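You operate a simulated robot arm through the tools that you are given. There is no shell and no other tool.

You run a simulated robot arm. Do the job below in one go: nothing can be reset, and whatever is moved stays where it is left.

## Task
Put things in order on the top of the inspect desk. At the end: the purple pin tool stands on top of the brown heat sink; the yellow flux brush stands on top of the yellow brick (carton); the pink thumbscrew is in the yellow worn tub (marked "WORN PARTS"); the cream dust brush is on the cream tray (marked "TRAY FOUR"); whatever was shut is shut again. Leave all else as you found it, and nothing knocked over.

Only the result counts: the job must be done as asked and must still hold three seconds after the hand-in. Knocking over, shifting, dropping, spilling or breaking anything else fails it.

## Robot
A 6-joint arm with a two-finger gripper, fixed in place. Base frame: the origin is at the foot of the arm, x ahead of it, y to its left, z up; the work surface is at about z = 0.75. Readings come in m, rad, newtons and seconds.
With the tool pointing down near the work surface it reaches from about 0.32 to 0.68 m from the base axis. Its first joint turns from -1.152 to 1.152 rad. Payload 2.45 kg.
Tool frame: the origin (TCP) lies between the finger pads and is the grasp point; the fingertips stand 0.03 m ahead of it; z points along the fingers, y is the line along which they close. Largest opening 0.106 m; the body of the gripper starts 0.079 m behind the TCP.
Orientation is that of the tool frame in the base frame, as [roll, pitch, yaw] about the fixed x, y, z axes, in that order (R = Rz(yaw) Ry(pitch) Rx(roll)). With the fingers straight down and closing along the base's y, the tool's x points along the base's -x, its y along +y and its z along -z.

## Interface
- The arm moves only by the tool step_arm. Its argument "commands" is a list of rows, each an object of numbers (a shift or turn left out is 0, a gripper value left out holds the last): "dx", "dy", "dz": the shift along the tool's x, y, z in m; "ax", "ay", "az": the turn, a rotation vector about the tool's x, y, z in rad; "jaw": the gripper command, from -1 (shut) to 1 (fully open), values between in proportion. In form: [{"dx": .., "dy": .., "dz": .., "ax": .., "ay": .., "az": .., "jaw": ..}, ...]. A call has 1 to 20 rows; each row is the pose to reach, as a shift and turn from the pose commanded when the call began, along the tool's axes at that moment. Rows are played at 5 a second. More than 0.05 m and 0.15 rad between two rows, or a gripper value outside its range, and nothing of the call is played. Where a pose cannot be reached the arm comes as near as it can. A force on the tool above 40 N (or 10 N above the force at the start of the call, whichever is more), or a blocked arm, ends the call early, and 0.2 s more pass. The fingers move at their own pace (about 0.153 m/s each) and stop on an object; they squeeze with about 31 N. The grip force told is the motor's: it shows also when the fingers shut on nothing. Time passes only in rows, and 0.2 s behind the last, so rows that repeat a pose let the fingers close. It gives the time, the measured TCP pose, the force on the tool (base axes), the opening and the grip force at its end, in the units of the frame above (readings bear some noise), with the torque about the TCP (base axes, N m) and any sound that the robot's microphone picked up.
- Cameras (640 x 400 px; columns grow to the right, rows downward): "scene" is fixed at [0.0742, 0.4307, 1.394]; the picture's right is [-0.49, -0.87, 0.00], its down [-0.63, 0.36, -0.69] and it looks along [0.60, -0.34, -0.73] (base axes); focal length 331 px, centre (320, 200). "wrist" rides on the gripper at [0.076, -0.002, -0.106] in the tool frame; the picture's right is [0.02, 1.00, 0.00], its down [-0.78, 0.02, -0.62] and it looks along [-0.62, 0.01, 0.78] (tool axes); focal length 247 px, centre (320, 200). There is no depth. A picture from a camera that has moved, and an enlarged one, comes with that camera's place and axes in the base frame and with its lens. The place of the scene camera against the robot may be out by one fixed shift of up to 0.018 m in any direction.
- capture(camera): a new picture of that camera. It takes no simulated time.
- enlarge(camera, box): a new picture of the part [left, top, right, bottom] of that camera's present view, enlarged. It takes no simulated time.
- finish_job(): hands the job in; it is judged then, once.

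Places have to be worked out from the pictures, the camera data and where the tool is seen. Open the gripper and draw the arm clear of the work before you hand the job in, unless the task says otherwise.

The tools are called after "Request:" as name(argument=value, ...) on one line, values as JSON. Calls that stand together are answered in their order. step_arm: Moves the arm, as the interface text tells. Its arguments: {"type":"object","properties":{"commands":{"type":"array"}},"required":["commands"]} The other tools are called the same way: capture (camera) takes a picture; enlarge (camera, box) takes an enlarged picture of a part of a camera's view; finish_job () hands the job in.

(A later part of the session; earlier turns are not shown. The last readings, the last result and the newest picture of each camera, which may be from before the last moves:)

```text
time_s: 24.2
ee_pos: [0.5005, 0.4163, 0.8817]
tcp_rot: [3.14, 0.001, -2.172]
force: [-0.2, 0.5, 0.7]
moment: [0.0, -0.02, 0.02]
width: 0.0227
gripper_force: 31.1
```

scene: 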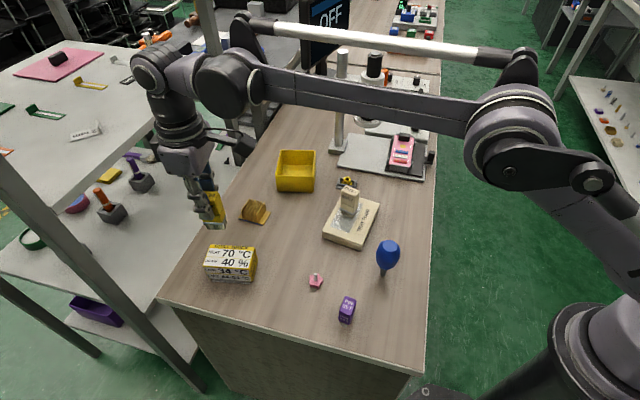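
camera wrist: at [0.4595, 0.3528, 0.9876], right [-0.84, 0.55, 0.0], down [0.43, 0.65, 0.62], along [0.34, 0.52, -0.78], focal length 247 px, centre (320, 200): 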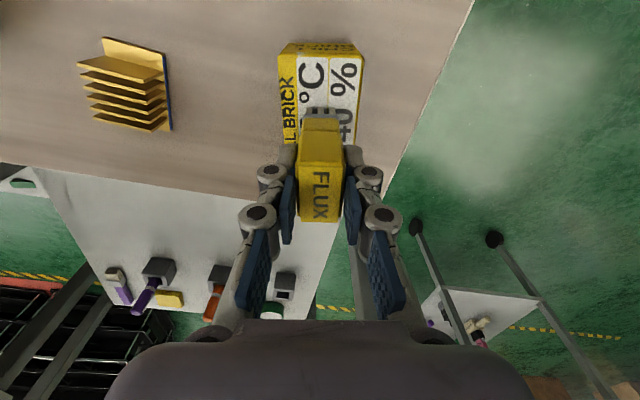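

Force is essentially zero, so the brush just rests on the brick. I open the fingers gradually.

Request:
step_arm(commands=[{"dz": 0.0003}, {"dz": 0.0003, "jaw": -0.5}, {"dz": 0.0003, "jaw": -0.2}, {"dz": 0.0003, "jaw": 0.1}, {"dz": 0.0003, "jaw": 0.1}])

Request:
capture(camera="wrist")

Request:
enlarge(camera="scene", box=[180, 190, 280, 300])

```text
time_s: 25.4
ee_pos: [0.501, 0.417, 0.881]
tcp_rot: [-3.141, 0.0, -2.174]
force: [-0.8, 0.4, -0.2]
moment: [0.03, 0.01, 0.01]
width: 0.0583
gripper_force: 0.0
```

```text
taken
camera wrist: at [0.4606, 0.3534, 0.9878], right [-0.84, 0.55, 0.0], down [0.43, 0.65, 0.62], along [0.34, 0.52, -0.78], focal length 247 px, centre (320, 200)
```

wrist: 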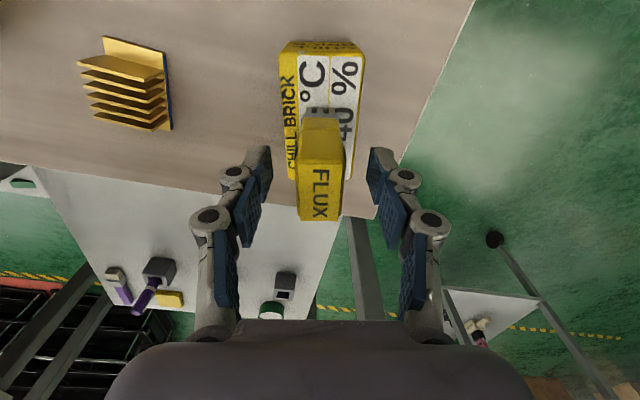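

```text
3.64 times, centred on (230, 245) of scene
camera zoom: at [0.0742, 0.4307, 1.394], right [-0.49, -0.87, 0.0], down [-0.63, 0.36, -0.69], along [0.6, -0.34, -0.73], focal length 1205 px, centre (647, 36)
```

zoom: 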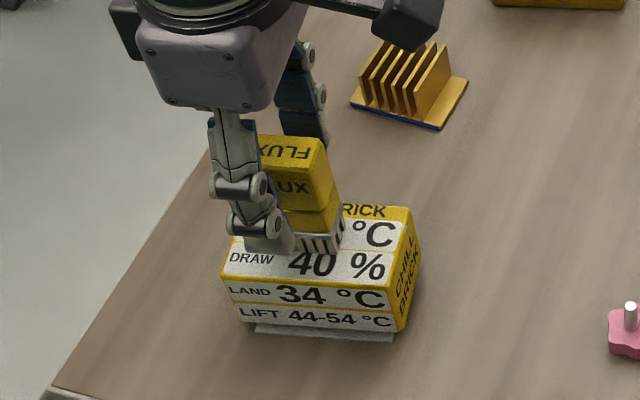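

Flux brush stands on the brick. I rise clear straight up.

Request:
step_arm(commands=[{"dz": -0.02}, {"dz": -0.055}, {"dz": -0.095}, {"dz": -0.13}, {"dz": -0.13}])

Request:
enlarge(camera="wrist", box=[110, 10, 230, 120])

Request:
enlarge(camera="scene", box=[180, 190, 280, 300])

Request:
capture(camera="wrist")

```text
time_s: 26.6
ee_pos: [0.5001, 0.4168, 1.011]
tcp_rot: [3.141, -0.001, -2.173]
force: [-0.3, 0.6, 0.1]
moment: [-0.01, 0.01, 0.01]
width: 0.0583
gripper_force: 0.0
```

```text
3.64 times, centred on (170, 65) of wrist
camera zoom: at [0.4601, 0.3541, 1.1178], right [-0.84, 0.55, 0.0], down [0.43, 0.65, 0.62], along [0.34, 0.52, -0.78], focal length 898 px, centre (866, 691)
```

zoom: 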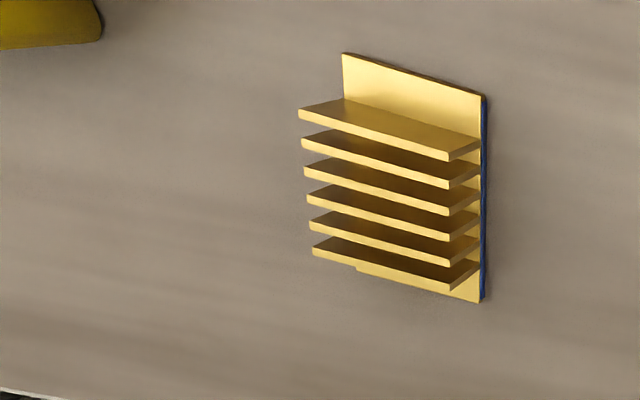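

```text
3.64 times, centred on (230, 245) of scene
camera zoom: at [0.0742, 0.4307, 1.394], right [-0.49, -0.87, 0.0], down [-0.63, 0.36, -0.69], along [0.6, -0.34, -0.73], focal length 1205 px, centre (647, 36)
```

zoom: 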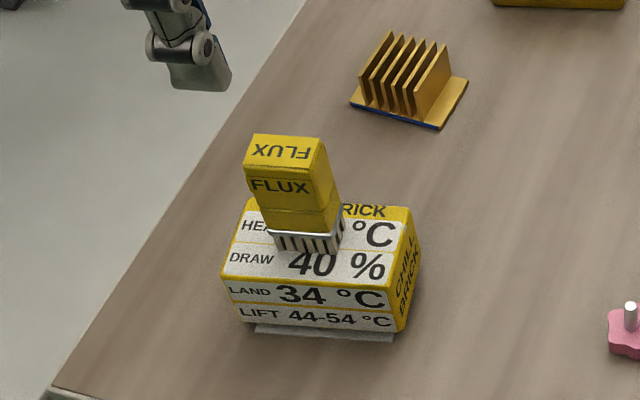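

```text
taken
camera wrist: at [0.4601, 0.3541, 1.1178], right [-0.84, 0.55, 0.0], down [0.43, 0.65, 0.62], along [0.34, 0.52, -0.78], focal length 247 px, centre (320, 200)
```

wrist: 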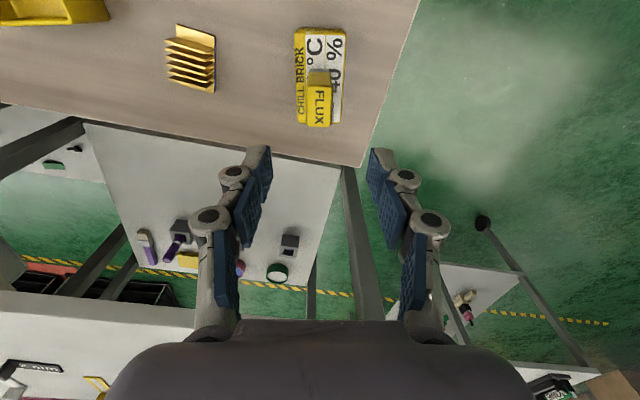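

Flux brush stands on the brick. From two wrist views the fin tops come out at z≈0.784, centred near (0.625, 0.312), so ~0.70 m out. Before fetching the pin tool I test whether the arm can reach there with the gripper empty and high.

Request:
step_arm(commands=[{"dx": 0.004, "dy": -0.032, "az": 0.1}, {"dx": 0.008, "dy": -0.064, "az": 0.2}, {"dx": 0.012, "dy": -0.096, "az": 0.3}, {"dx": 0.016, "dy": -0.128, "az": 0.4}, {"dx": 0.0205, "dy": -0.161, "az": 0.515}, {"dx": 0.0205, "dy": -0.161, "dz": 0.03, "az": 0.515}, {"dx": 0.0205, "dy": -0.161, "dz": 0.06, "az": 0.515}, {"dx": 0.0205, "dy": -0.161, "dz": 0.06, "az": 0.515}])

Request:
capture(camera="wrist")

```text
time_s: 28.4
ee_pos: [0.6122, 0.3053, 0.9479]
tcp_rot: [-3.141, 0.002, -2.688]
force: [-0.3, -0.3, 0.9]
moment: [0.01, 0.01, 0.02]
width: 0.0584
gripper_force: 0.1
out of reach, approached as far as the arm can: row 3, 4, 5, 6, 7, 8
```

```text
taken
camera wrist: at [0.5458, 0.2696, 1.0541], right [-0.46, 0.89, 0.0], down [0.7, 0.36, 0.62], along [0.55, 0.28, -0.78], focal length 247 px, centre (320, 200)
```

wrist: 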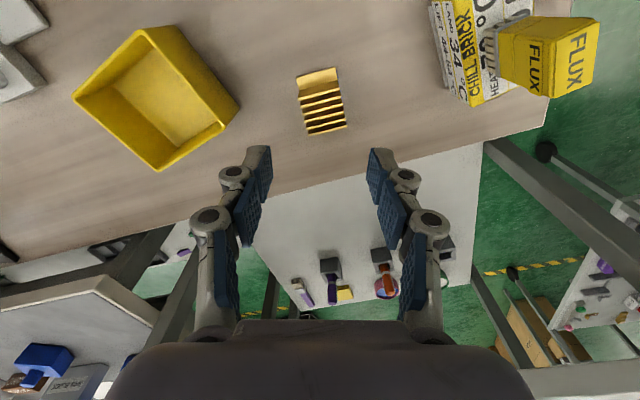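

Vertical reach tops out at ~0.684 m, so the heat sink (0.695) needs the tool tilted outward ~10°, which means grasping the pin tool with that same tilt. I zoom on the heat sink and tub from here to refine their geometry.

Request:
enlarge(camera="wrist", box=[60, 10, 260, 180])

Request:
enlarge(camera="wrist", box=[280, 50, 370, 150])

```text
2.35 times, centred on (160, 95) of wrist
camera zoom: at [0.5458, 0.2696, 1.0541], right [-0.46, 0.89, 0.0], down [0.7, 0.36, 0.62], along [0.55, 0.28, -0.78], focal length 581 px, centre (696, 447)
```

zoom: 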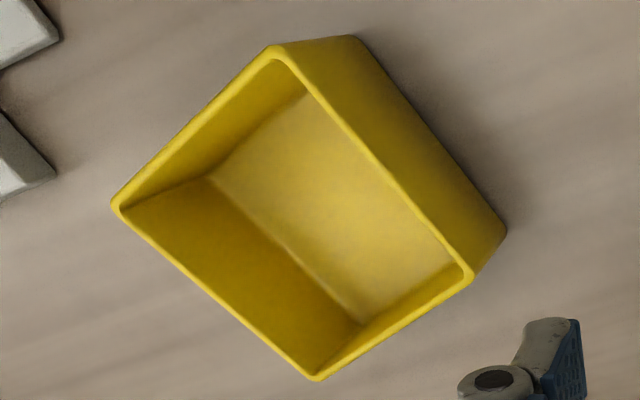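

```text
4.00 times, centred on (325, 100) of wrist
camera zoom: at [0.5458, 0.2696, 1.0541], right [-0.46, 0.89, 0.0], down [0.7, 0.36, 0.62], along [0.55, 0.28, -0.78], focal length 988 px, centre (300, 600)
```

zoom: 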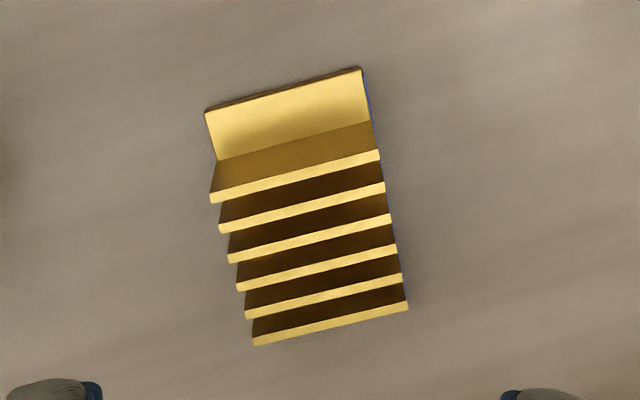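

Tub: rim z≈0.813, centre ≈(0.695, 0.162). Heat sink fin geometry is consistent. Now I move toward the pin tool and thumbscrew for a close look.

Request:
step_arm(commands=[{"dz": -0.03}, {"dx": 0.04, "dz": -0.04}, {"dx": 0.08, "dz": -0.04}, {"dx": 0.12, "dz": -0.04}, {"dx": 0.16, "dz": -0.04}, {"dx": 0.2, "dz": -0.04}, {"dx": 0.235, "dy": 0.02, "dz": -0.04}, {"dx": 0.255, "dy": 0.04, "dz": -0.04}, {"dx": 0.255, "dy": 0.045, "dz": -0.04}])

Request:
capture(camera="wrist")

```text
time_s: 30.4
ee_pos: [0.3644, 0.2355, 0.9883]
tcp_rot: [-3.141, -0.002, -2.688]
force: [0.5, 0.7, 1.2]
moment: [0.02, -0.02, 0.02]
width: 0.0583
gripper_force: 0.0
out of reach, approached as far as the arm can: row 1
```

```text
taken
camera wrist: at [0.2978, 0.1995, 1.0952], right [-0.46, 0.89, 0.0], down [0.7, 0.36, 0.62], along [0.55, 0.28, -0.78], focal length 247 px, centre (320, 200)
```

wrist: 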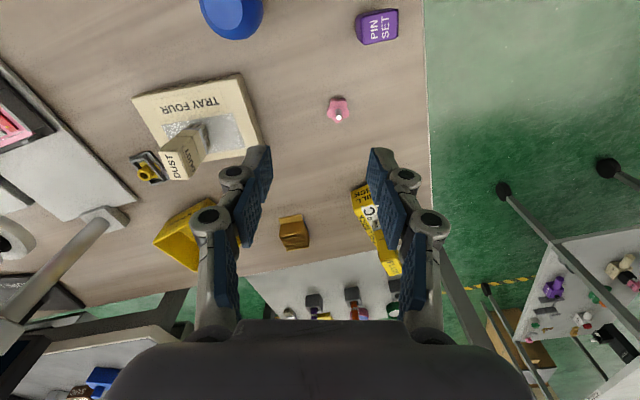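

Both targets are visible. I zoom in on each.

Request:
enlarge(camera="wrist", box=[300, 80, 380, 140])

Request:
enlarge(camera="wrist", box=[340, 0, 420, 60])

Request:
enlarge(camera="scene", box=[325, 285, 370, 330])

Request:
enlarge(camera="scene", box=[300, 265, 335, 295])

```text
6.67 times, centred on (340, 110) of wrist
camera zoom: at [0.2978, 0.1995, 1.0952], right [-0.46, 0.89, 0.0], down [0.7, 0.36, 0.62], along [0.55, 0.28, -0.78], focal length 1646 px, centre (187, 800)
```

zoom: 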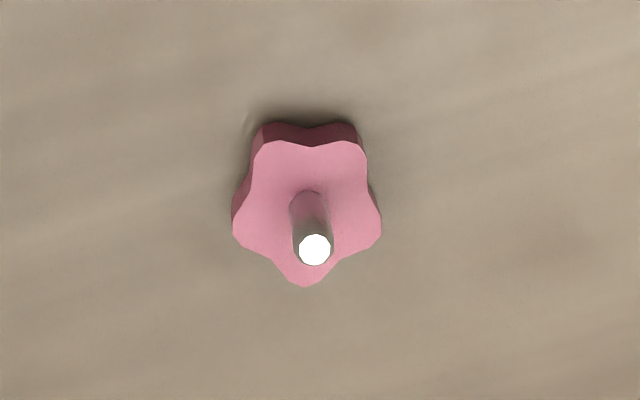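

```text
6.67 times, centred on (380, 30) of wrist
camera zoom: at [0.2978, 0.1995, 1.0952], right [-0.46, 0.89, 0.0], down [0.7, 0.36, 0.62], along [0.55, 0.28, -0.78], focal length 1646 px, centre (-80, 1333)
```

zoom: 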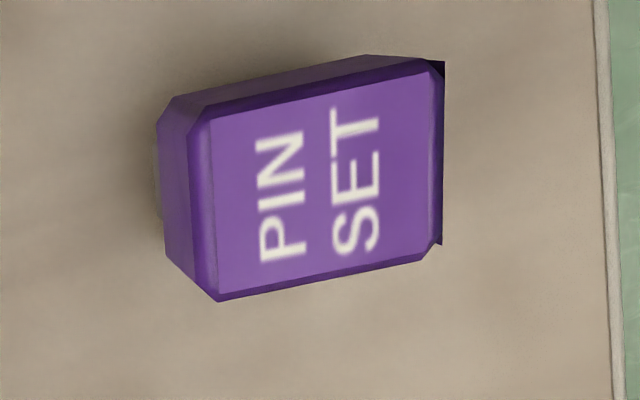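

```text
8.89 times, centred on (348, 308) of scene
camera zoom: at [0.0742, 0.4307, 1.394], right [-0.49, -0.87, 0.0], down [-0.63, 0.36, -0.69], along [0.6, -0.34, -0.73], focal length 2946 px, centre (76, -756)
```

zoom: 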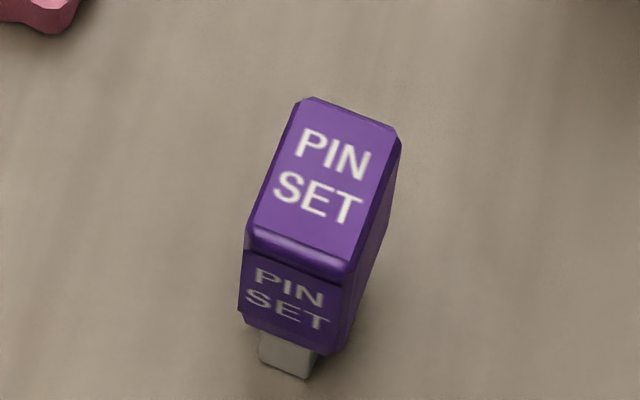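

```text
13.33 times, centred on (318, 280) of scene
camera zoom: at [0.0742, 0.4307, 1.394], right [-0.49, -0.87, 0.0], down [-0.63, 0.36, -0.69], along [0.6, -0.34, -0.73], focal length 4419 px, centre (353, -867)
```

zoom: 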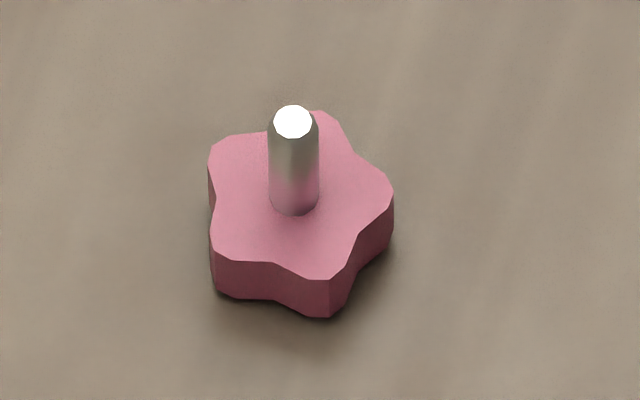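

Thumbscrew: head ~0.03 wide at (0.386, 0.273), stem standing up to z≈0.788. Pin tool: at ~(0.287, 0.261), 0.033×0.022, long axis ~129°. I take the thumbscrew first, by its stem; I position above it.

Request:
step_arm(commands=[{"dx": -0.018, "dy": 0.012, "dz": 0.03, "jaw": 0.0}, {"dx": -0.0352, "dy": 0.0246, "dz": 0.06}, {"dx": -0.0352, "dy": 0.0246, "dz": 0.1}, {"dx": -0.0352, "dy": 0.0246, "dz": 0.13}, {"dx": -0.0352, "dy": 0.0246, "dz": 0.15}, {"dx": -0.0352, "dy": 0.0246, "dz": 0.15}])

Request:
capture(camera="wrist")

Request:
enlarge(camera="wrist", box=[250, 70, 390, 220])

Request:
enlarge(camera="scene", box=[280, 230, 360, 310])

```text
time_s: 31.8
ee_pos: [0.3854, 0.273, 0.8396]
tcp_rot: [-3.141, 0.001, -2.688]
force: [-0.5, 0.2, -0.6]
moment: [0.0, -0.02, -0.01]
width: 0.0531
gripper_force: 0.1
```

```text
taken
camera wrist: at [0.3187, 0.2375, 0.9459], right [-0.46, 0.89, 0.0], down [0.7, 0.36, 0.62], along [0.55, 0.28, -0.78], focal length 247 px, centre (320, 200)
```

wrist: 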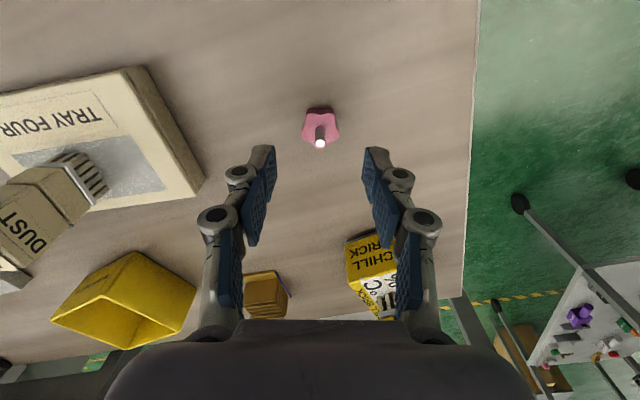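

```text
2.67 times, centred on (320, 145) of wrist
camera zoom: at [0.3187, 0.2375, 0.9459], right [-0.46, 0.89, 0.0], down [0.7, 0.36, 0.62], along [0.55, 0.28, -0.78], focal length 659 px, centre (320, 347)
```

zoom: 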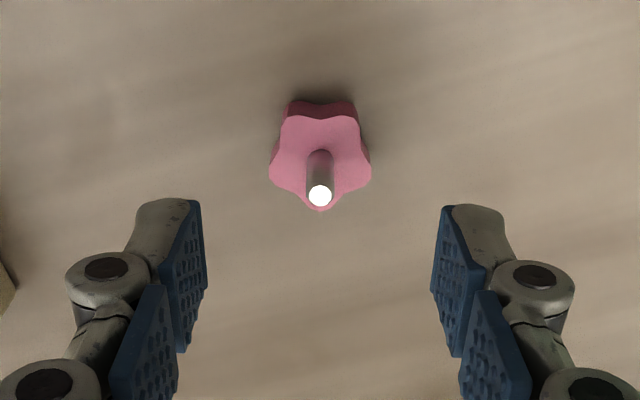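

```text
5.00 times, centred on (320, 270) of scene
camera zoom: at [0.0742, 0.4307, 1.394], right [-0.49, -0.87, 0.0], down [-0.63, 0.36, -0.69], along [0.6, -0.34, -0.73], focal length 1657 px, centre (320, -150)
```

zoom: 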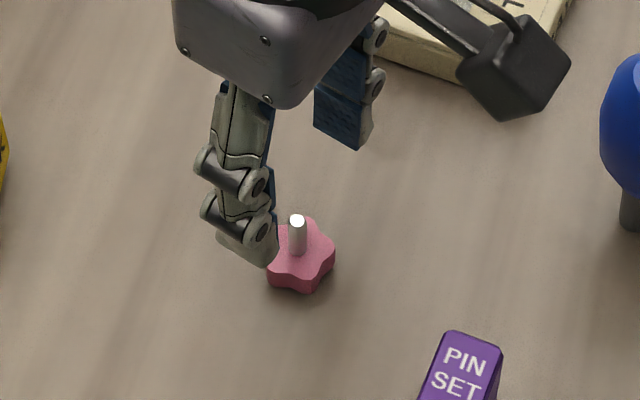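

The stem is centred under the TCP and its top is at z≈0.788. I lower the fingertips to z≈0.767 around the stem and close.

Request:
step_arm(commands=[{"dz": 0.015}, {"dz": 0.03}, {"dz": 0.0425}, {"dz": 0.0425}, {"dz": 0.0425, "jaw": -0.6}, {"dz": 0.0425, "jaw": -1}, {"dz": 0.0425, "jaw": -1}, {"dz": 0.0425, "jaw": -1}])

Request:
capture(camera="wrist")

Request:
enlarge(camera="scene", box=[280, 230, 360, 310])

```text
time_s: 33.6
ee_pos: [0.3851, 0.2714, 0.7955]
tcp_rot: [3.141, 0.0, -2.689]
force: [0.3, -0.2, 0.2]
moment: [-0.01, 0.0, -0.03]
width: 0.006
gripper_force: 31.1
```

```text
taken
camera wrist: at [0.319, 0.2366, 0.9026], right [-0.46, 0.89, 0.0], down [0.7, 0.36, 0.62], along [0.55, 0.28, -0.78], focal length 247 px, centre (320, 200)
```

wrist: 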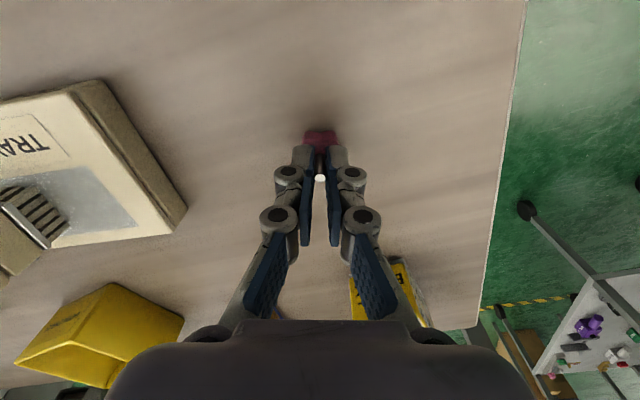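

```text
5.00 times, centred on (320, 270) of scene
camera zoom: at [0.0742, 0.4307, 1.394], right [-0.49, -0.87, 0.0], down [-0.63, 0.36, -0.69], along [0.6, -0.34, -0.73], focal length 1657 px, centre (320, -150)
```

zoom: 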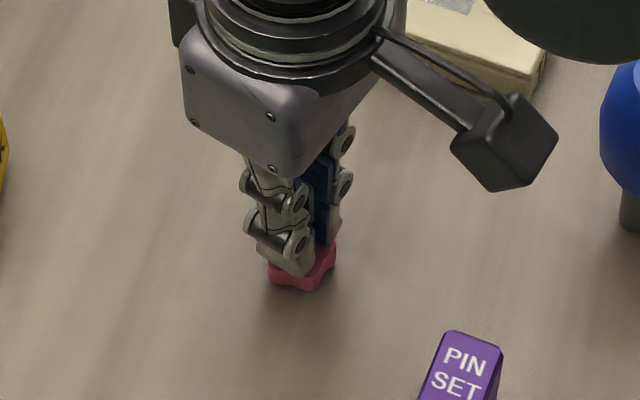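

Stem gripped (6 mm). I lift straight up, then carry it to near the tub at height.

Request:
step_arm(commands=[{"dz": -0.02}, {"dz": -0.06}, {"dz": -0.1}, {"dz": -0.14}, {"dz": -0.18}, {"dx": -0.0255, "dy": -0.0318, "dz": -0.18, "az": 0.032}, {"dx": -0.0511, "dy": -0.0636, "dz": -0.18, "az": 0.065}, {"dx": -0.0766, "dy": -0.0954, "dz": -0.18, "az": 0.097}, {"dx": -0.1021, "dy": -0.1271, "dz": -0.18, "az": 0.13}, {"dx": -0.1276, "dy": -0.1589, "dz": -0.18, "az": 0.162}, {"dx": -0.1532, "dy": -0.1907, "dz": -0.18, "az": 0.195}, {"dx": -0.1787, "dy": -0.2225, "dz": -0.18, "az": 0.227}, {"dx": -0.1787, "dy": -0.2225, "dz": -0.18, "az": 0.227}])

Request:
capture(camera="wrist")

Request:
capture(camera="scene")

```text
time_s: 36.4
ee_pos: [0.6442, 0.1513, 0.9744]
tcp_rot: [3.141, 0.001, -2.914]
force: [0.0, -0.1, -0.1]
moment: [0.02, -0.02, 0.01]
width: 0.0059
gripper_force: 31.1
```

```text
taken
camera wrist: at [0.5718, 0.133, 1.0807], right [-0.25, 0.97, 0.0], down [0.76, 0.19, 0.62], along [0.6, 0.15, -0.78], focal length 247 px, centre (320, 200)
```

wrist: 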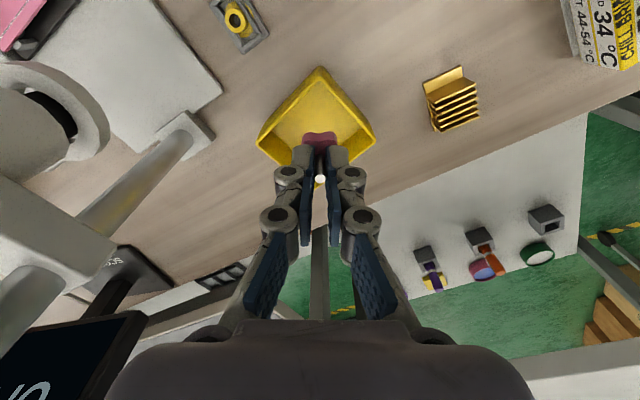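

```text
taken
```

scene: 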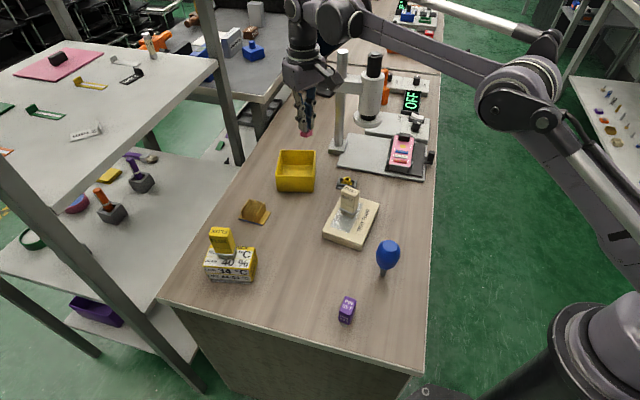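

The thumbscrew is held and the tub is ahead. I tilt the tool outward 0.2 rad, extend over the tub centre, and lower to just above the rim.

Request:
step_arm(commands=[{"ay": -0.1}, {"ay": -0.2}, {"dx": -0.023, "dy": -0.001, "ay": -0.2}, {"dx": -0.0467, "dy": -0.0014, "ay": -0.2}, {"dx": -0.0467, "dy": -0.0014, "dz": 0.035, "ay": -0.2}, {"dx": -0.0467, "dy": -0.0014, "dz": 0.07, "ay": -0.2}, {"dx": -0.0467, "dy": -0.0014, "dz": 0.095, "ay": -0.2}, {"dx": -0.0467, "dy": -0.0014, "dz": 0.095, "ay": -0.2}])

Request:
capture(camera="wrist")

Request:
enlarge(camera="scene", box=[240, 80, 360, 210])

```text
time_s: 38.2
ee_pos: [0.6878, 0.1596, 0.8799]
tcp_rot: [-3.141, 0.201, -2.915]
force: [-0.4, 0.2, -0.2]
moment: [-0.02, 0.01, -0.01]
width: 0.0059
gripper_force: 30.2
```

```text
taken
camera wrist: at [0.5971, 0.1367, 0.9701], right [-0.25, 0.97, 0.0], down [0.62, 0.16, 0.77], along [0.74, 0.19, -0.64], focal length 247 px, centre (320, 200)
```

wrist: 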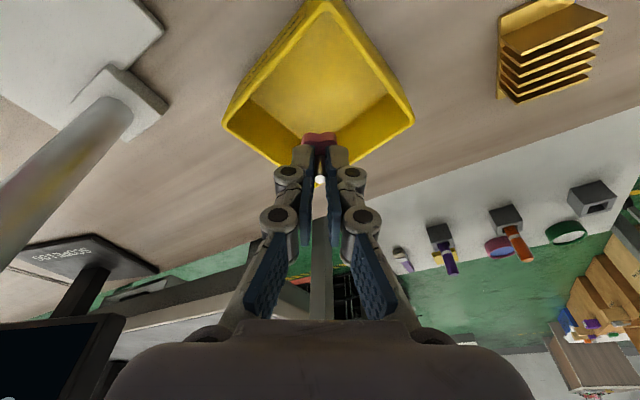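

```text
3.08 times, centred on (300, 145) of scene
camera zoom: at [0.0742, 0.4307, 1.394], right [-0.49, -0.87, 0.0], down [-0.63, 0.36, -0.69], along [0.6, -0.34, -0.73], focal length 1020 px, centre (382, 369)
```

zoom: 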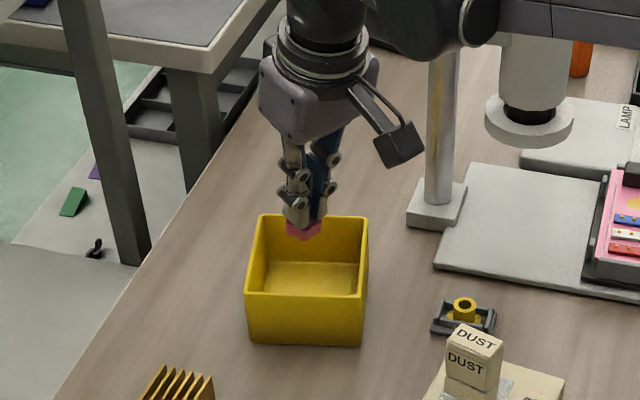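

The thumbscrew is centred over the tub. I lower it vertically inside to near the floor.

Request:
step_arm(commands=[{"dx": 0.004, "dz": 0.0196}, {"dx": 0.0079, "dz": 0.0392}, {"dx": 0.0115, "dz": 0.0568}, {"dx": 0.0135, "dz": 0.0666}, {"dx": 0.0135, "dz": 0.0666}])

Request:
capture(camera="wrist")

Request:
enlarge(camera="scene", box=[260, 100, 340, 210])

```text
time_s: 39.4
ee_pos: [0.6884, 0.1579, 0.8121]
tcp_rot: [-3.141, 0.2, -2.914]
force: [0.1, -0.1, -0.3]
moment: [0.02, -0.01, 0.0]
width: 0.0063
gripper_force: 30.9
```

```text
taken
camera wrist: at [0.597, 0.1354, 0.9019], right [-0.25, 0.97, 0.0], down [0.62, 0.16, 0.77], along [0.74, 0.19, -0.64], focal length 247 px, centre (320, 200)
```

wrist: 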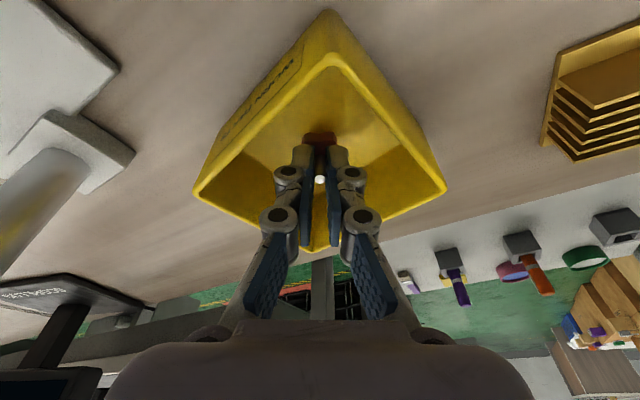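

```text
3.64 times, centred on (300, 155) of scene
camera zoom: at [0.0742, 0.4307, 1.394], right [-0.49, -0.87, 0.0], down [-0.63, 0.36, -0.69], along [0.6, -0.34, -0.73], focal length 1205 px, centre (393, 364)
```

zoom: 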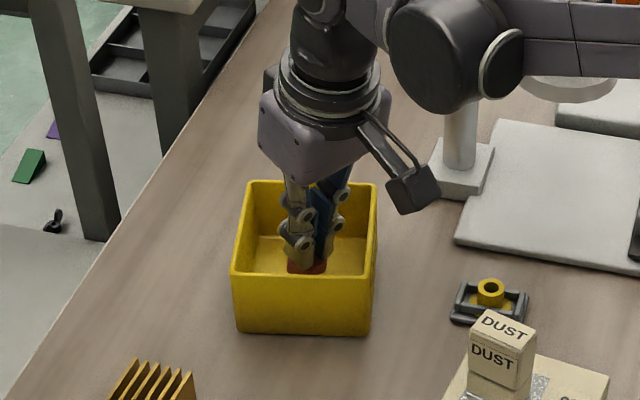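

Thumbscrew is inside the tub near the floor. I lower 5 mm more and open the fingers a little to release it.

Request:
step_arm(commands=[{"dx": 0.001, "dz": 0.005}, {"dx": 0.001, "dz": 0.005, "jaw": -0.8}, {"dx": 0.001, "dz": 0.005, "jaw": -0.6}, {"dx": 0.001, "dz": 0.005, "jaw": -0.45}, {"dx": 0.001, "dz": 0.005, "jaw": -0.45}])

Request:
capture(camera="wrist")

Request:
enlarge(camera="scene", box=[260, 100, 340, 210])

```text
time_s: 40.6
ee_pos: [0.6885, 0.157, 0.8074]
tcp_rot: [3.141, 0.201, -2.914]
force: [0.2, 0.4, 0.3]
moment: [-0.01, -0.02, 0.0]
width: 0.0292
gripper_force: 0.1
```

```text
taken
camera wrist: at [0.5971, 0.135, 0.8972], right [-0.25, 0.97, 0.0], down [0.62, 0.16, 0.77], along [0.74, 0.19, -0.64], focal length 247 px, centre (320, 200)
```

wrist: 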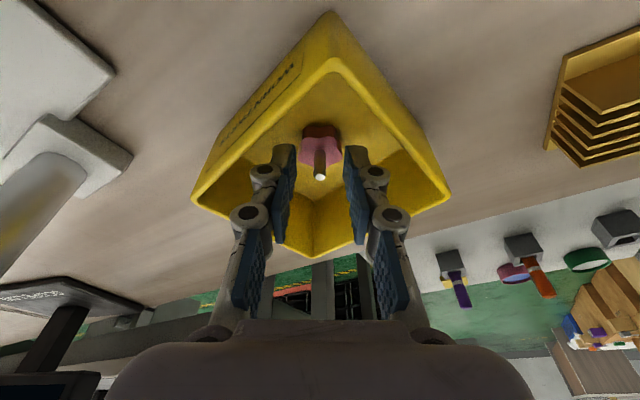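

```text
3.64 times, centred on (300, 155) of scene
camera zoom: at [0.0742, 0.4307, 1.394], right [-0.49, -0.87, 0.0], down [-0.63, 0.36, -0.69], along [0.6, -0.34, -0.73], focal length 1205 px, centre (393, 364)
```

zoom: 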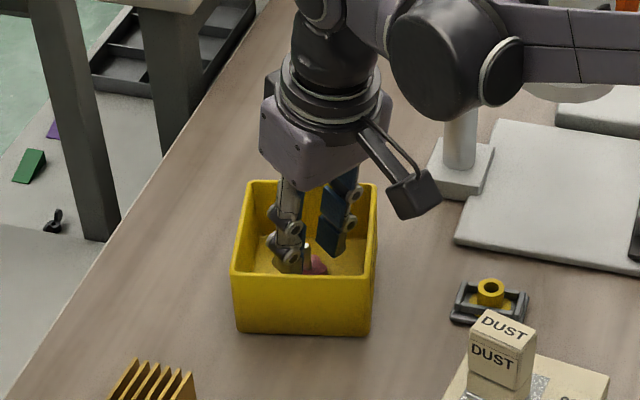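

Released; the thumbscrew stands in the tub. I retract straight up, then draw inward and bring the tool vertical.

Request:
step_arm(commands=[{"dx": -0.006, "dz": -0.0294}, {"dx": -0.0139, "dz": -0.0686}, {"dx": -0.0219, "dz": -0.1078}, {"dx": -0.0298, "dz": -0.147}, {"dx": -0.0005, "dz": -0.153}, {"dx": 0.029, "dz": -0.1589}, {"dx": 0.029, "dz": -0.1589, "ay": 0.1}, {"dx": 0.029, "dz": -0.1589, "ay": 0.2}, {"dx": 0.029, "dz": -0.1589, "ay": 0.2}])

Request:
capture(camera="wrist")

Request:
enlarge(camera="scene", box=[260, 120, 340, 210])

```text
time_s: 42.6
ee_pos: [0.6313, 0.1456, 0.9581]
tcp_rot: [3.141, 0.001, -2.913]
force: [-0.1, 0.1, 0.0]
moment: [-0.02, -0.02, -0.01]
width: 0.0292
gripper_force: 0.0
```

```text
taken
camera wrist: at [0.5583, 0.1271, 1.0642], right [-0.25, 0.97, 0.0], down [0.76, 0.19, 0.62], along [0.6, 0.15, -0.78], focal length 247 px, centre (320, 200)
```

wrist: 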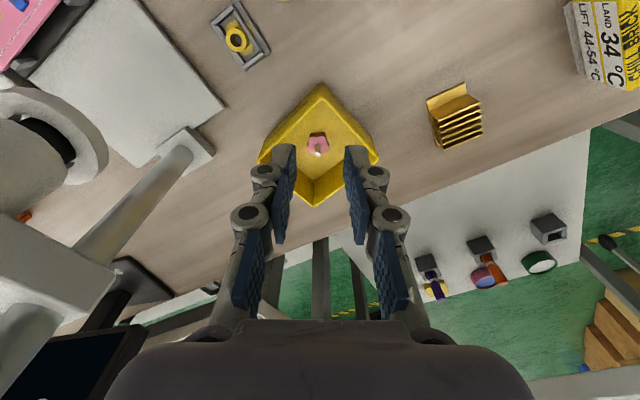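

```text
4.44 times, centred on (300, 165) of scene
camera zoom: at [0.0742, 0.4307, 1.394], right [-0.49, -0.87, 0.0], down [-0.63, 0.36, -0.69], along [0.6, -0.34, -0.73], focal length 1473 px, centre (409, 356)
```

zoom: 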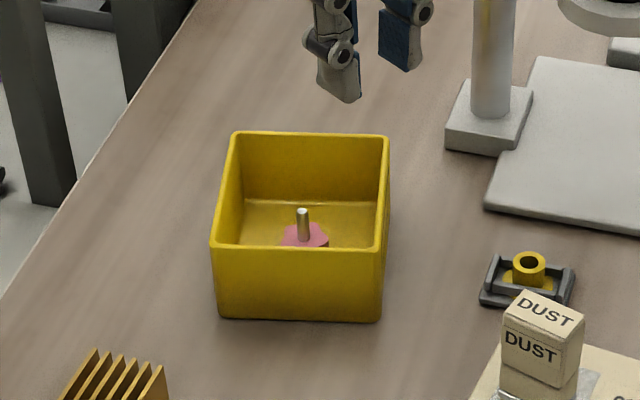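

The thumbscrew is in the tub. Now I travel to above the pin tool, turning the gripper so it will close across its narrow side.

Request:
step_arm(commands=[{"dx": 0.0344, "dy": 0.0212, "az": 0.123, "jaw": 0.0}, {"dx": 0.0687, "dy": 0.0423, "az": 0.247}, {"dx": 0.1031, "dy": 0.0635, "az": 0.37}, {"dx": 0.1374, "dy": 0.0847, "az": 0.493}, {"dx": 0.1718, "dy": 0.1058, "az": 0.617}, {"dx": 0.2061, "dy": 0.127, "az": 0.74}, {"dx": 0.2405, "dy": 0.1482, "az": 0.863}, {"dx": 0.2748, "dy": 0.1693, "az": 0.987}, {"dx": 0.3092, "dy": 0.1905, "az": 1.11}, {"dx": 0.3092, "dy": 0.1905, "az": 1.11}])

Request:
capture(camera="wrist")

Request:
enlarge(camera="wrist", box=[260, 50, 380, 150])

Request:
capture(camera="scene")

```text
time_s: 44.8
ee_pos: [0.2877, 0.2623, 0.9569]
tcp_rot: [3.141, 0.0, 2.257]
force: [-0.8, 0.8, -0.4]
moment: [-0.02, -0.04, -0.01]
width: 0.0528
gripper_force: 0.1
```

```text
taken
camera wrist: at [0.2403, 0.3206, 1.0632], right [0.76, 0.65, 0.0], down [0.51, -0.6, 0.62], along [0.4, -0.47, -0.78], focal length 247 px, centre (320, 200)
```

wrist: 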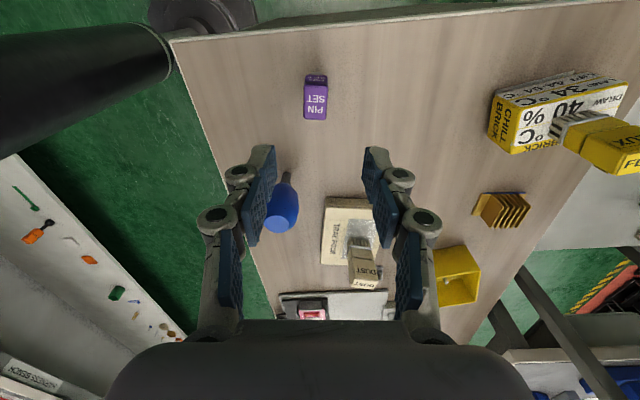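

```text
4.00 times, centred on (320, 100) of wrist
camera zoom: at [0.2403, 0.3206, 1.0632], right [0.76, 0.65, 0.0], down [0.51, -0.6, 0.62], along [0.4, -0.47, -0.78], focal length 988 px, centre (320, 600)
```

zoom: 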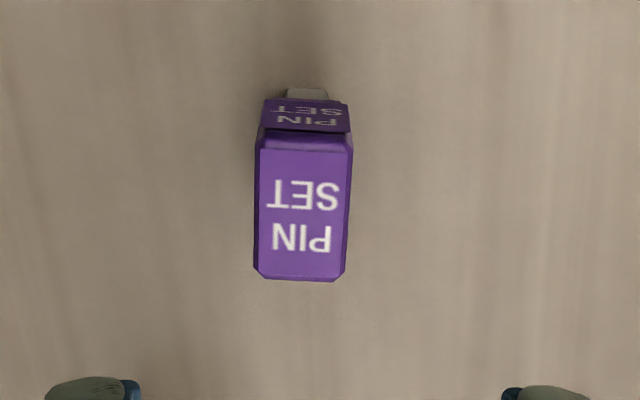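

```text
taken
```

scene: 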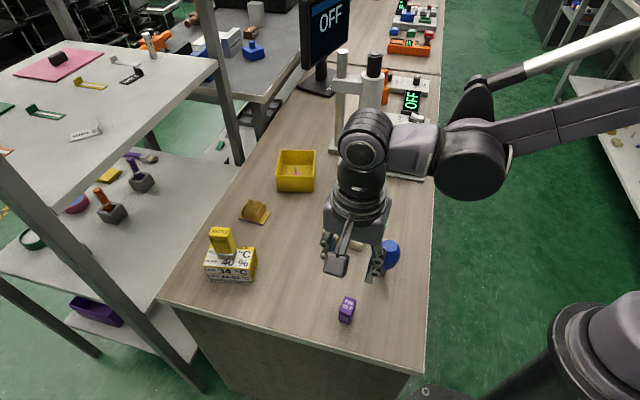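

Pin tool: body ~0.023×0.034, foot ~0.013×0.035, top z≈0.806, offset about -5 mm in tool y and -3 mm in tool x. I tilt the tool 0.15 rad (needed later for reach), correct the offset and descend to just above it.

Request:
step_arm(commands=[{"dx": -0.003, "dy": -0.0048, "ay": -0.075, "az": 0.026}, {"dx": -0.003, "dy": -0.0048, "ay": -0.15, "az": 0.026}, {"dx": -0.003, "dy": -0.0048, "dz": 0.04, "ay": -0.15, "az": 0.026}, {"dx": -0.003, "dy": -0.0048, "dz": 0.08, "ay": -0.15, "az": 0.026}, {"dx": -0.003, "dy": -0.0048, "dz": 0.105, "ay": -0.15, "az": 0.026}, {"dx": -0.003, "dy": -0.0048, "dz": 0.105, "ay": -0.15, "az": 0.026}])

Request:
capture(camera="wrist")

Request:
enlarge(camera="wrist", box=[230, 70, 410, 220])

Request:
enlarge(camera="scene", box=[300, 240, 420, 340])

```text
time_s: 46.2
ee_pos: [0.2841, 0.255, 0.8521]
tcp_rot: [3.141, 0.15, 2.231]
force: [0.2, -0.6, -0.6]
moment: [0.01, 0.01, -0.03]
width: 0.0529
gripper_force: 0.1
```

```text
taken
camera wrist: at [0.2286, 0.3266, 0.9465], right [0.78, 0.63, 0.0], down [0.43, -0.53, 0.73], along [0.46, -0.57, -0.68], focal length 247 px, centre (320, 200)
```

wrist: 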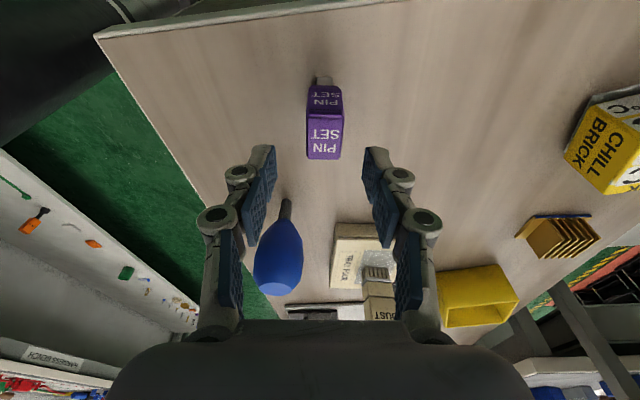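

```text
2.67 times, centred on (320, 145) of wrist
camera zoom: at [0.2286, 0.3266, 0.9465], right [0.78, 0.63, 0.0], down [0.43, -0.53, 0.73], along [0.46, -0.57, -0.68], focal length 659 px, centre (320, 347)
```

zoom: 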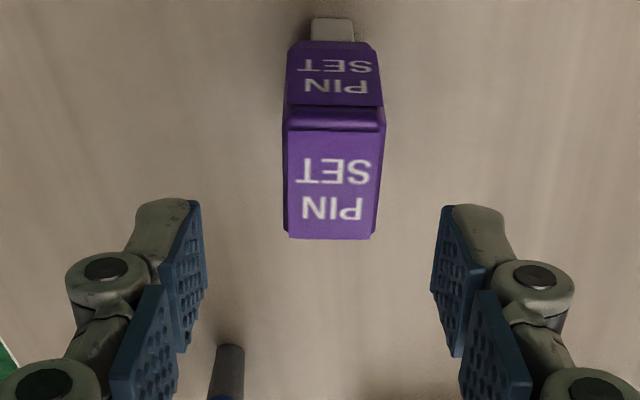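

```text
4.00 times, centred on (360, 290) of scene
camera zoom: at [0.0742, 0.4307, 1.394], right [-0.49, -0.87, 0.0], down [-0.63, 0.36, -0.69], along [0.6, -0.34, -0.73], focal length 1326 px, centre (160, -160)
```

zoom: 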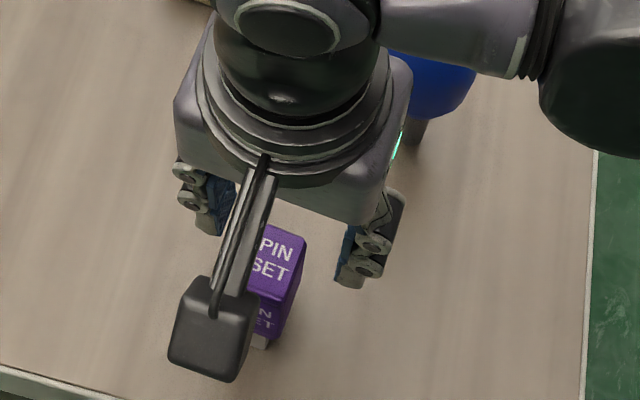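

The pin tool is ~3 mm off in tool y; I correct that and descend vertically (in the tilted frame) to z≈0.793, fingers either side of the body.

Request:
step_arm(commands=[{"dy": 0.0028}, {"dx": 0.003, "dy": 0.0028, "dz": 0.0198}, {"dx": 0.006, "dy": 0.0028, "dz": 0.0396}, {"dx": 0.0078, "dy": 0.0028, "dz": 0.0514}, {"dx": 0.0089, "dy": 0.0028, "dz": 0.0588}, {"dx": 0.0089, "dy": 0.0028, "dz": 0.0588}])

Request:
capture(camera="wrist")

Request:
enlarge(camera="scene", box=[300, 240, 420, 340])

```text
time_s: 47.6
ee_pos: [0.288, 0.2595, 0.7939]
tcp_rot: [3.14, 0.15, 2.232]
force: [0.2, -0.5, -0.2]
moment: [0.01, 0.01, 0.0]
width: 0.0532
gripper_force: 0.2
```

```text
taken
camera wrist: at [0.2311, 0.3299, 0.8866], right [0.78, 0.63, 0.0], down [0.43, -0.53, 0.73], along [0.46, -0.57, -0.68], focal length 247 px, centre (320, 200)
```

wrist: 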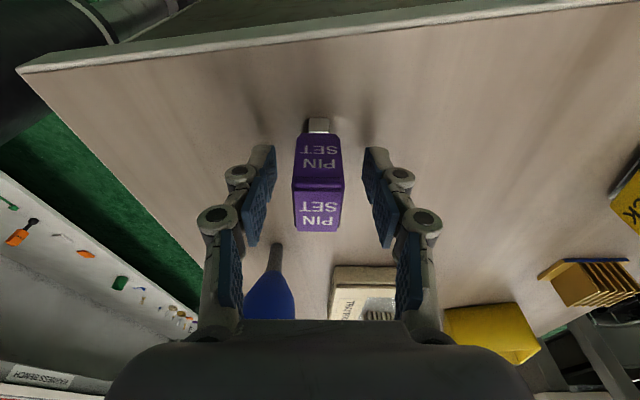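

```text
4.00 times, centred on (360, 290) of scene
camera zoom: at [0.0742, 0.4307, 1.394], right [-0.49, -0.87, 0.0], down [-0.63, 0.36, -0.69], along [0.6, -0.34, -0.73], focal length 1326 px, centre (160, -160)
```

zoom: 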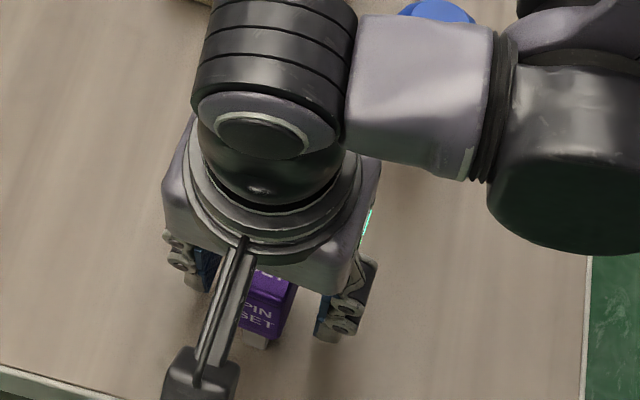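

The pin tool is centred between the pads. Closing.

Request:
step_arm(commands=[{"jaw": -0.4}, {"jaw": -1}, {"jaw": -1}, {"jaw": -1}, {"jaw": -1}])

Request:
capture(camera="wrist")

```text
time_s: 48.8
ee_pos: [0.2875, 0.2591, 0.7925]
tcp_rot: [3.139, 0.151, 2.231]
force: [-0.5, -0.1, -0.4]
moment: [-0.04, -0.01, 0.02]
width: 0.0232
gripper_force: 31.0
```

```text
taken
camera wrist: at [0.2312, 0.3299, 0.8868], right [0.78, 0.63, 0.0], down [0.43, -0.53, 0.73], along [0.46, -0.57, -0.68], focal length 247 px, centre (320, 200)
```

wrist: 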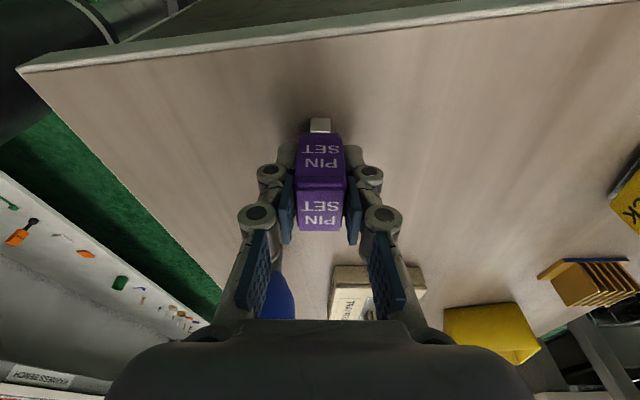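

Pin tool gripped (0.0232, 31 N). I lift it straight up and check it in the scene view.

Request:
step_arm(commands=[{"dx": -0.003, "dz": -0.0198}, {"dx": -0.009, "dz": -0.0593}, {"dx": -0.015, "dz": -0.0989}, {"dx": -0.021, "dz": -0.1384}, {"dx": -0.0284, "dz": -0.1879}, {"dx": -0.0284, "dz": -0.1879}])

Request:
capture(camera="wrist")

Request:
enlarge(camera="scene", box=[280, 200, 440, 330])

```text
time_s: 50.2
ee_pos: [0.287, 0.2565, 0.9846]
tcp_rot: [3.137, 0.151, 2.233]
force: [0.8, 0.4, 0.5]
moment: [0.0, -0.04, 0.0]
width: 0.0233
gripper_force: 31.0
```

```text
taken
camera wrist: at [0.2305, 0.3282, 1.0779], right [0.78, 0.63, 0.0], down [0.43, -0.53, 0.73], along [0.46, -0.57, -0.68], focal length 247 px, centre (320, 200)
```

wrist: 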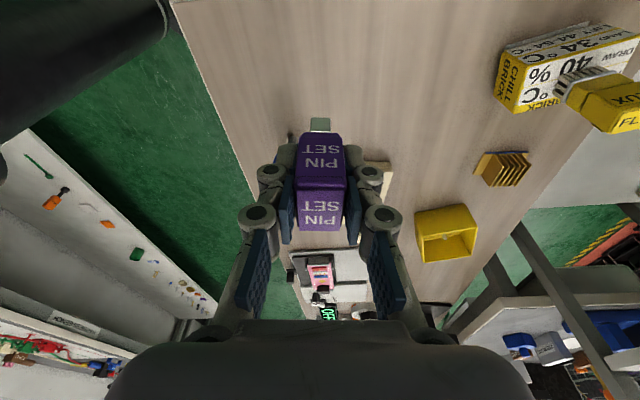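

```text
3.08 times, centred on (360, 265) of scene
camera zoom: at [0.0742, 0.4307, 1.394], right [-0.49, -0.87, 0.0], down [-0.63, 0.36, -0.69], along [0.6, -0.34, -0.73], focal length 1020 px, centre (197, 0)
```

zoom: 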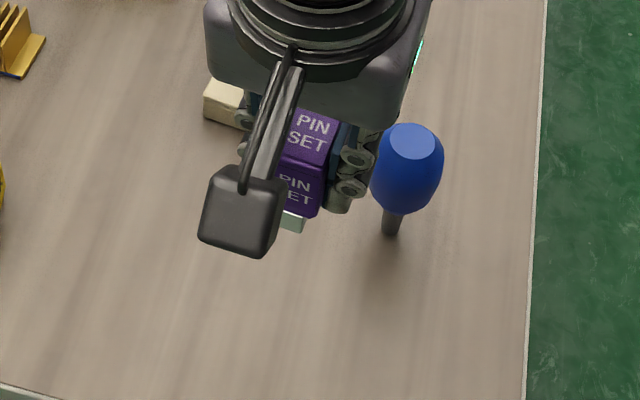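

Held well, nothing else disturbed. I carry it toward the heat sink, rotating about the vertical so the tilt ends up pointing outward and the foot's long axis crosses the fins.

Request:
step_arm(commands=[{"dx": -0.0129, "dy": 0.0217, "dz": 0.002, "ax": -0.0204, "az": -0.1351}, {"dx": -0.0258, "dy": 0.0434, "dz": 0.0039, "ax": -0.0408, "az": -0.2701}, {"dx": -0.0387, "dy": 0.0651, "dz": 0.0059, "ax": -0.0612, "az": -0.4052}, {"dx": -0.0515, "dy": 0.0868, "dz": 0.0078, "ax": -0.0816, "az": -0.5402}, {"dx": -0.0644, "dy": 0.1085, "dz": 0.0098, "ax": -0.102, "az": -0.6753}, {"dx": -0.0773, "dy": 0.1302, "dz": 0.0117, "ax": -0.1225, "az": -0.8104}, {"dx": -0.0902, "dy": 0.1518, "dz": 0.0137, "ax": -0.1429, "az": -0.9454}, {"dx": -0.1031, "dy": 0.1735, "dz": 0.0156, "ax": -0.1633, "az": -1.0805}, {"dx": -0.116, "dy": 0.1952, "dz": 0.0176, "ax": -0.1837, "az": -1.2155}, {"dx": -0.1288, "dy": 0.2169, "dz": 0.0195, "ax": -0.2041, "az": -1.3506}, {"dx": -0.1417, "dy": 0.2386, "dz": 0.0215, "ax": -0.2245, "az": -1.4856}, {"dx": -0.1546, "dy": 0.2603, "dz": 0.0234, "ax": -0.2449, "az": -1.6207}, {"dx": -0.1546, "dy": 0.2603, "dz": 0.0234, "ax": -0.2449, "az": -1.6207}])

Request:
capture(camera="wrist")

Request:
enlarge(camera="wrist", box=[240, 60, 400, 200])

Request:
enlarge(camera="scene", box=[200, 100, 330, 240])

```text
time_s: 53.0
ee_pos: [0.5901, 0.2953, 0.9823]
tcp_rot: [3.141, 0.152, -2.41]
force: [-0.3, 0.3, -0.6]
moment: [0.01, -0.01, -0.02]
width: 0.0229
gripper_force: 30.9
```

```text
taken
camera wrist: at [0.5246, 0.2327, 1.0761], right [-0.68, 0.73, 0.0], down [0.49, 0.47, 0.73], along [0.54, 0.5, -0.68], focal length 247 px, centre (320, 200)
```

wrist: 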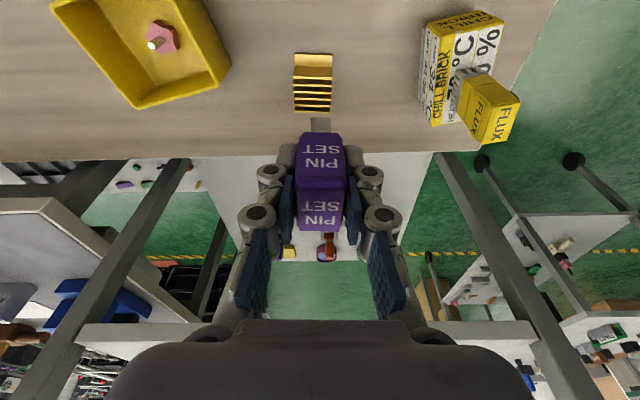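

```text
2.86 times, centred on (320, 130) of wrist
camera zoom: at [0.5246, 0.2327, 1.0761], right [-0.68, 0.73, 0.0], down [0.49, 0.47, 0.73], along [0.54, 0.5, -0.68], focal length 706 px, centre (320, 400)
```

zoom: 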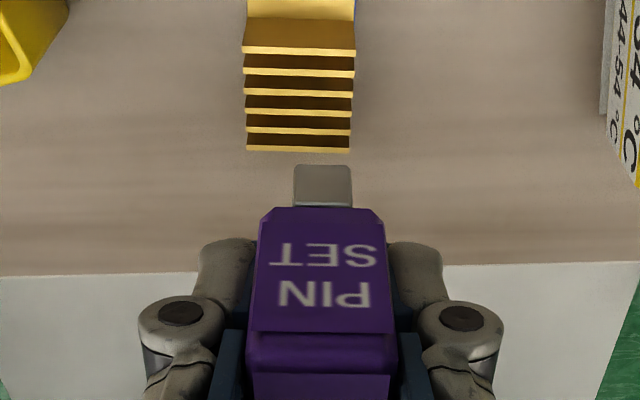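

```text
2.86 times, centred on (265, 170) of scene
camera zoom: at [0.0742, 0.4307, 1.394], right [-0.49, -0.87, 0.0], down [-0.63, 0.36, -0.69], along [0.6, -0.34, -0.73], focal length 947 px, centre (477, 286)
```

zoom: 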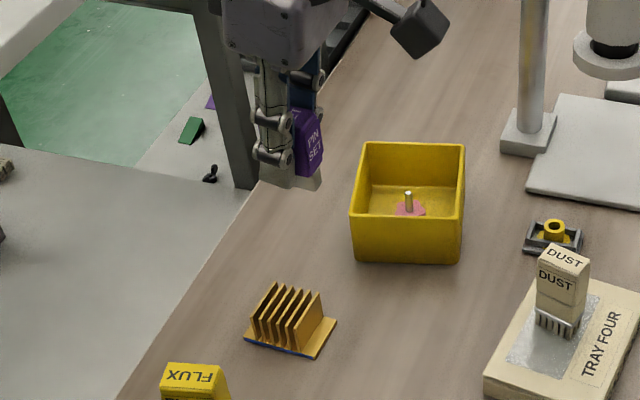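

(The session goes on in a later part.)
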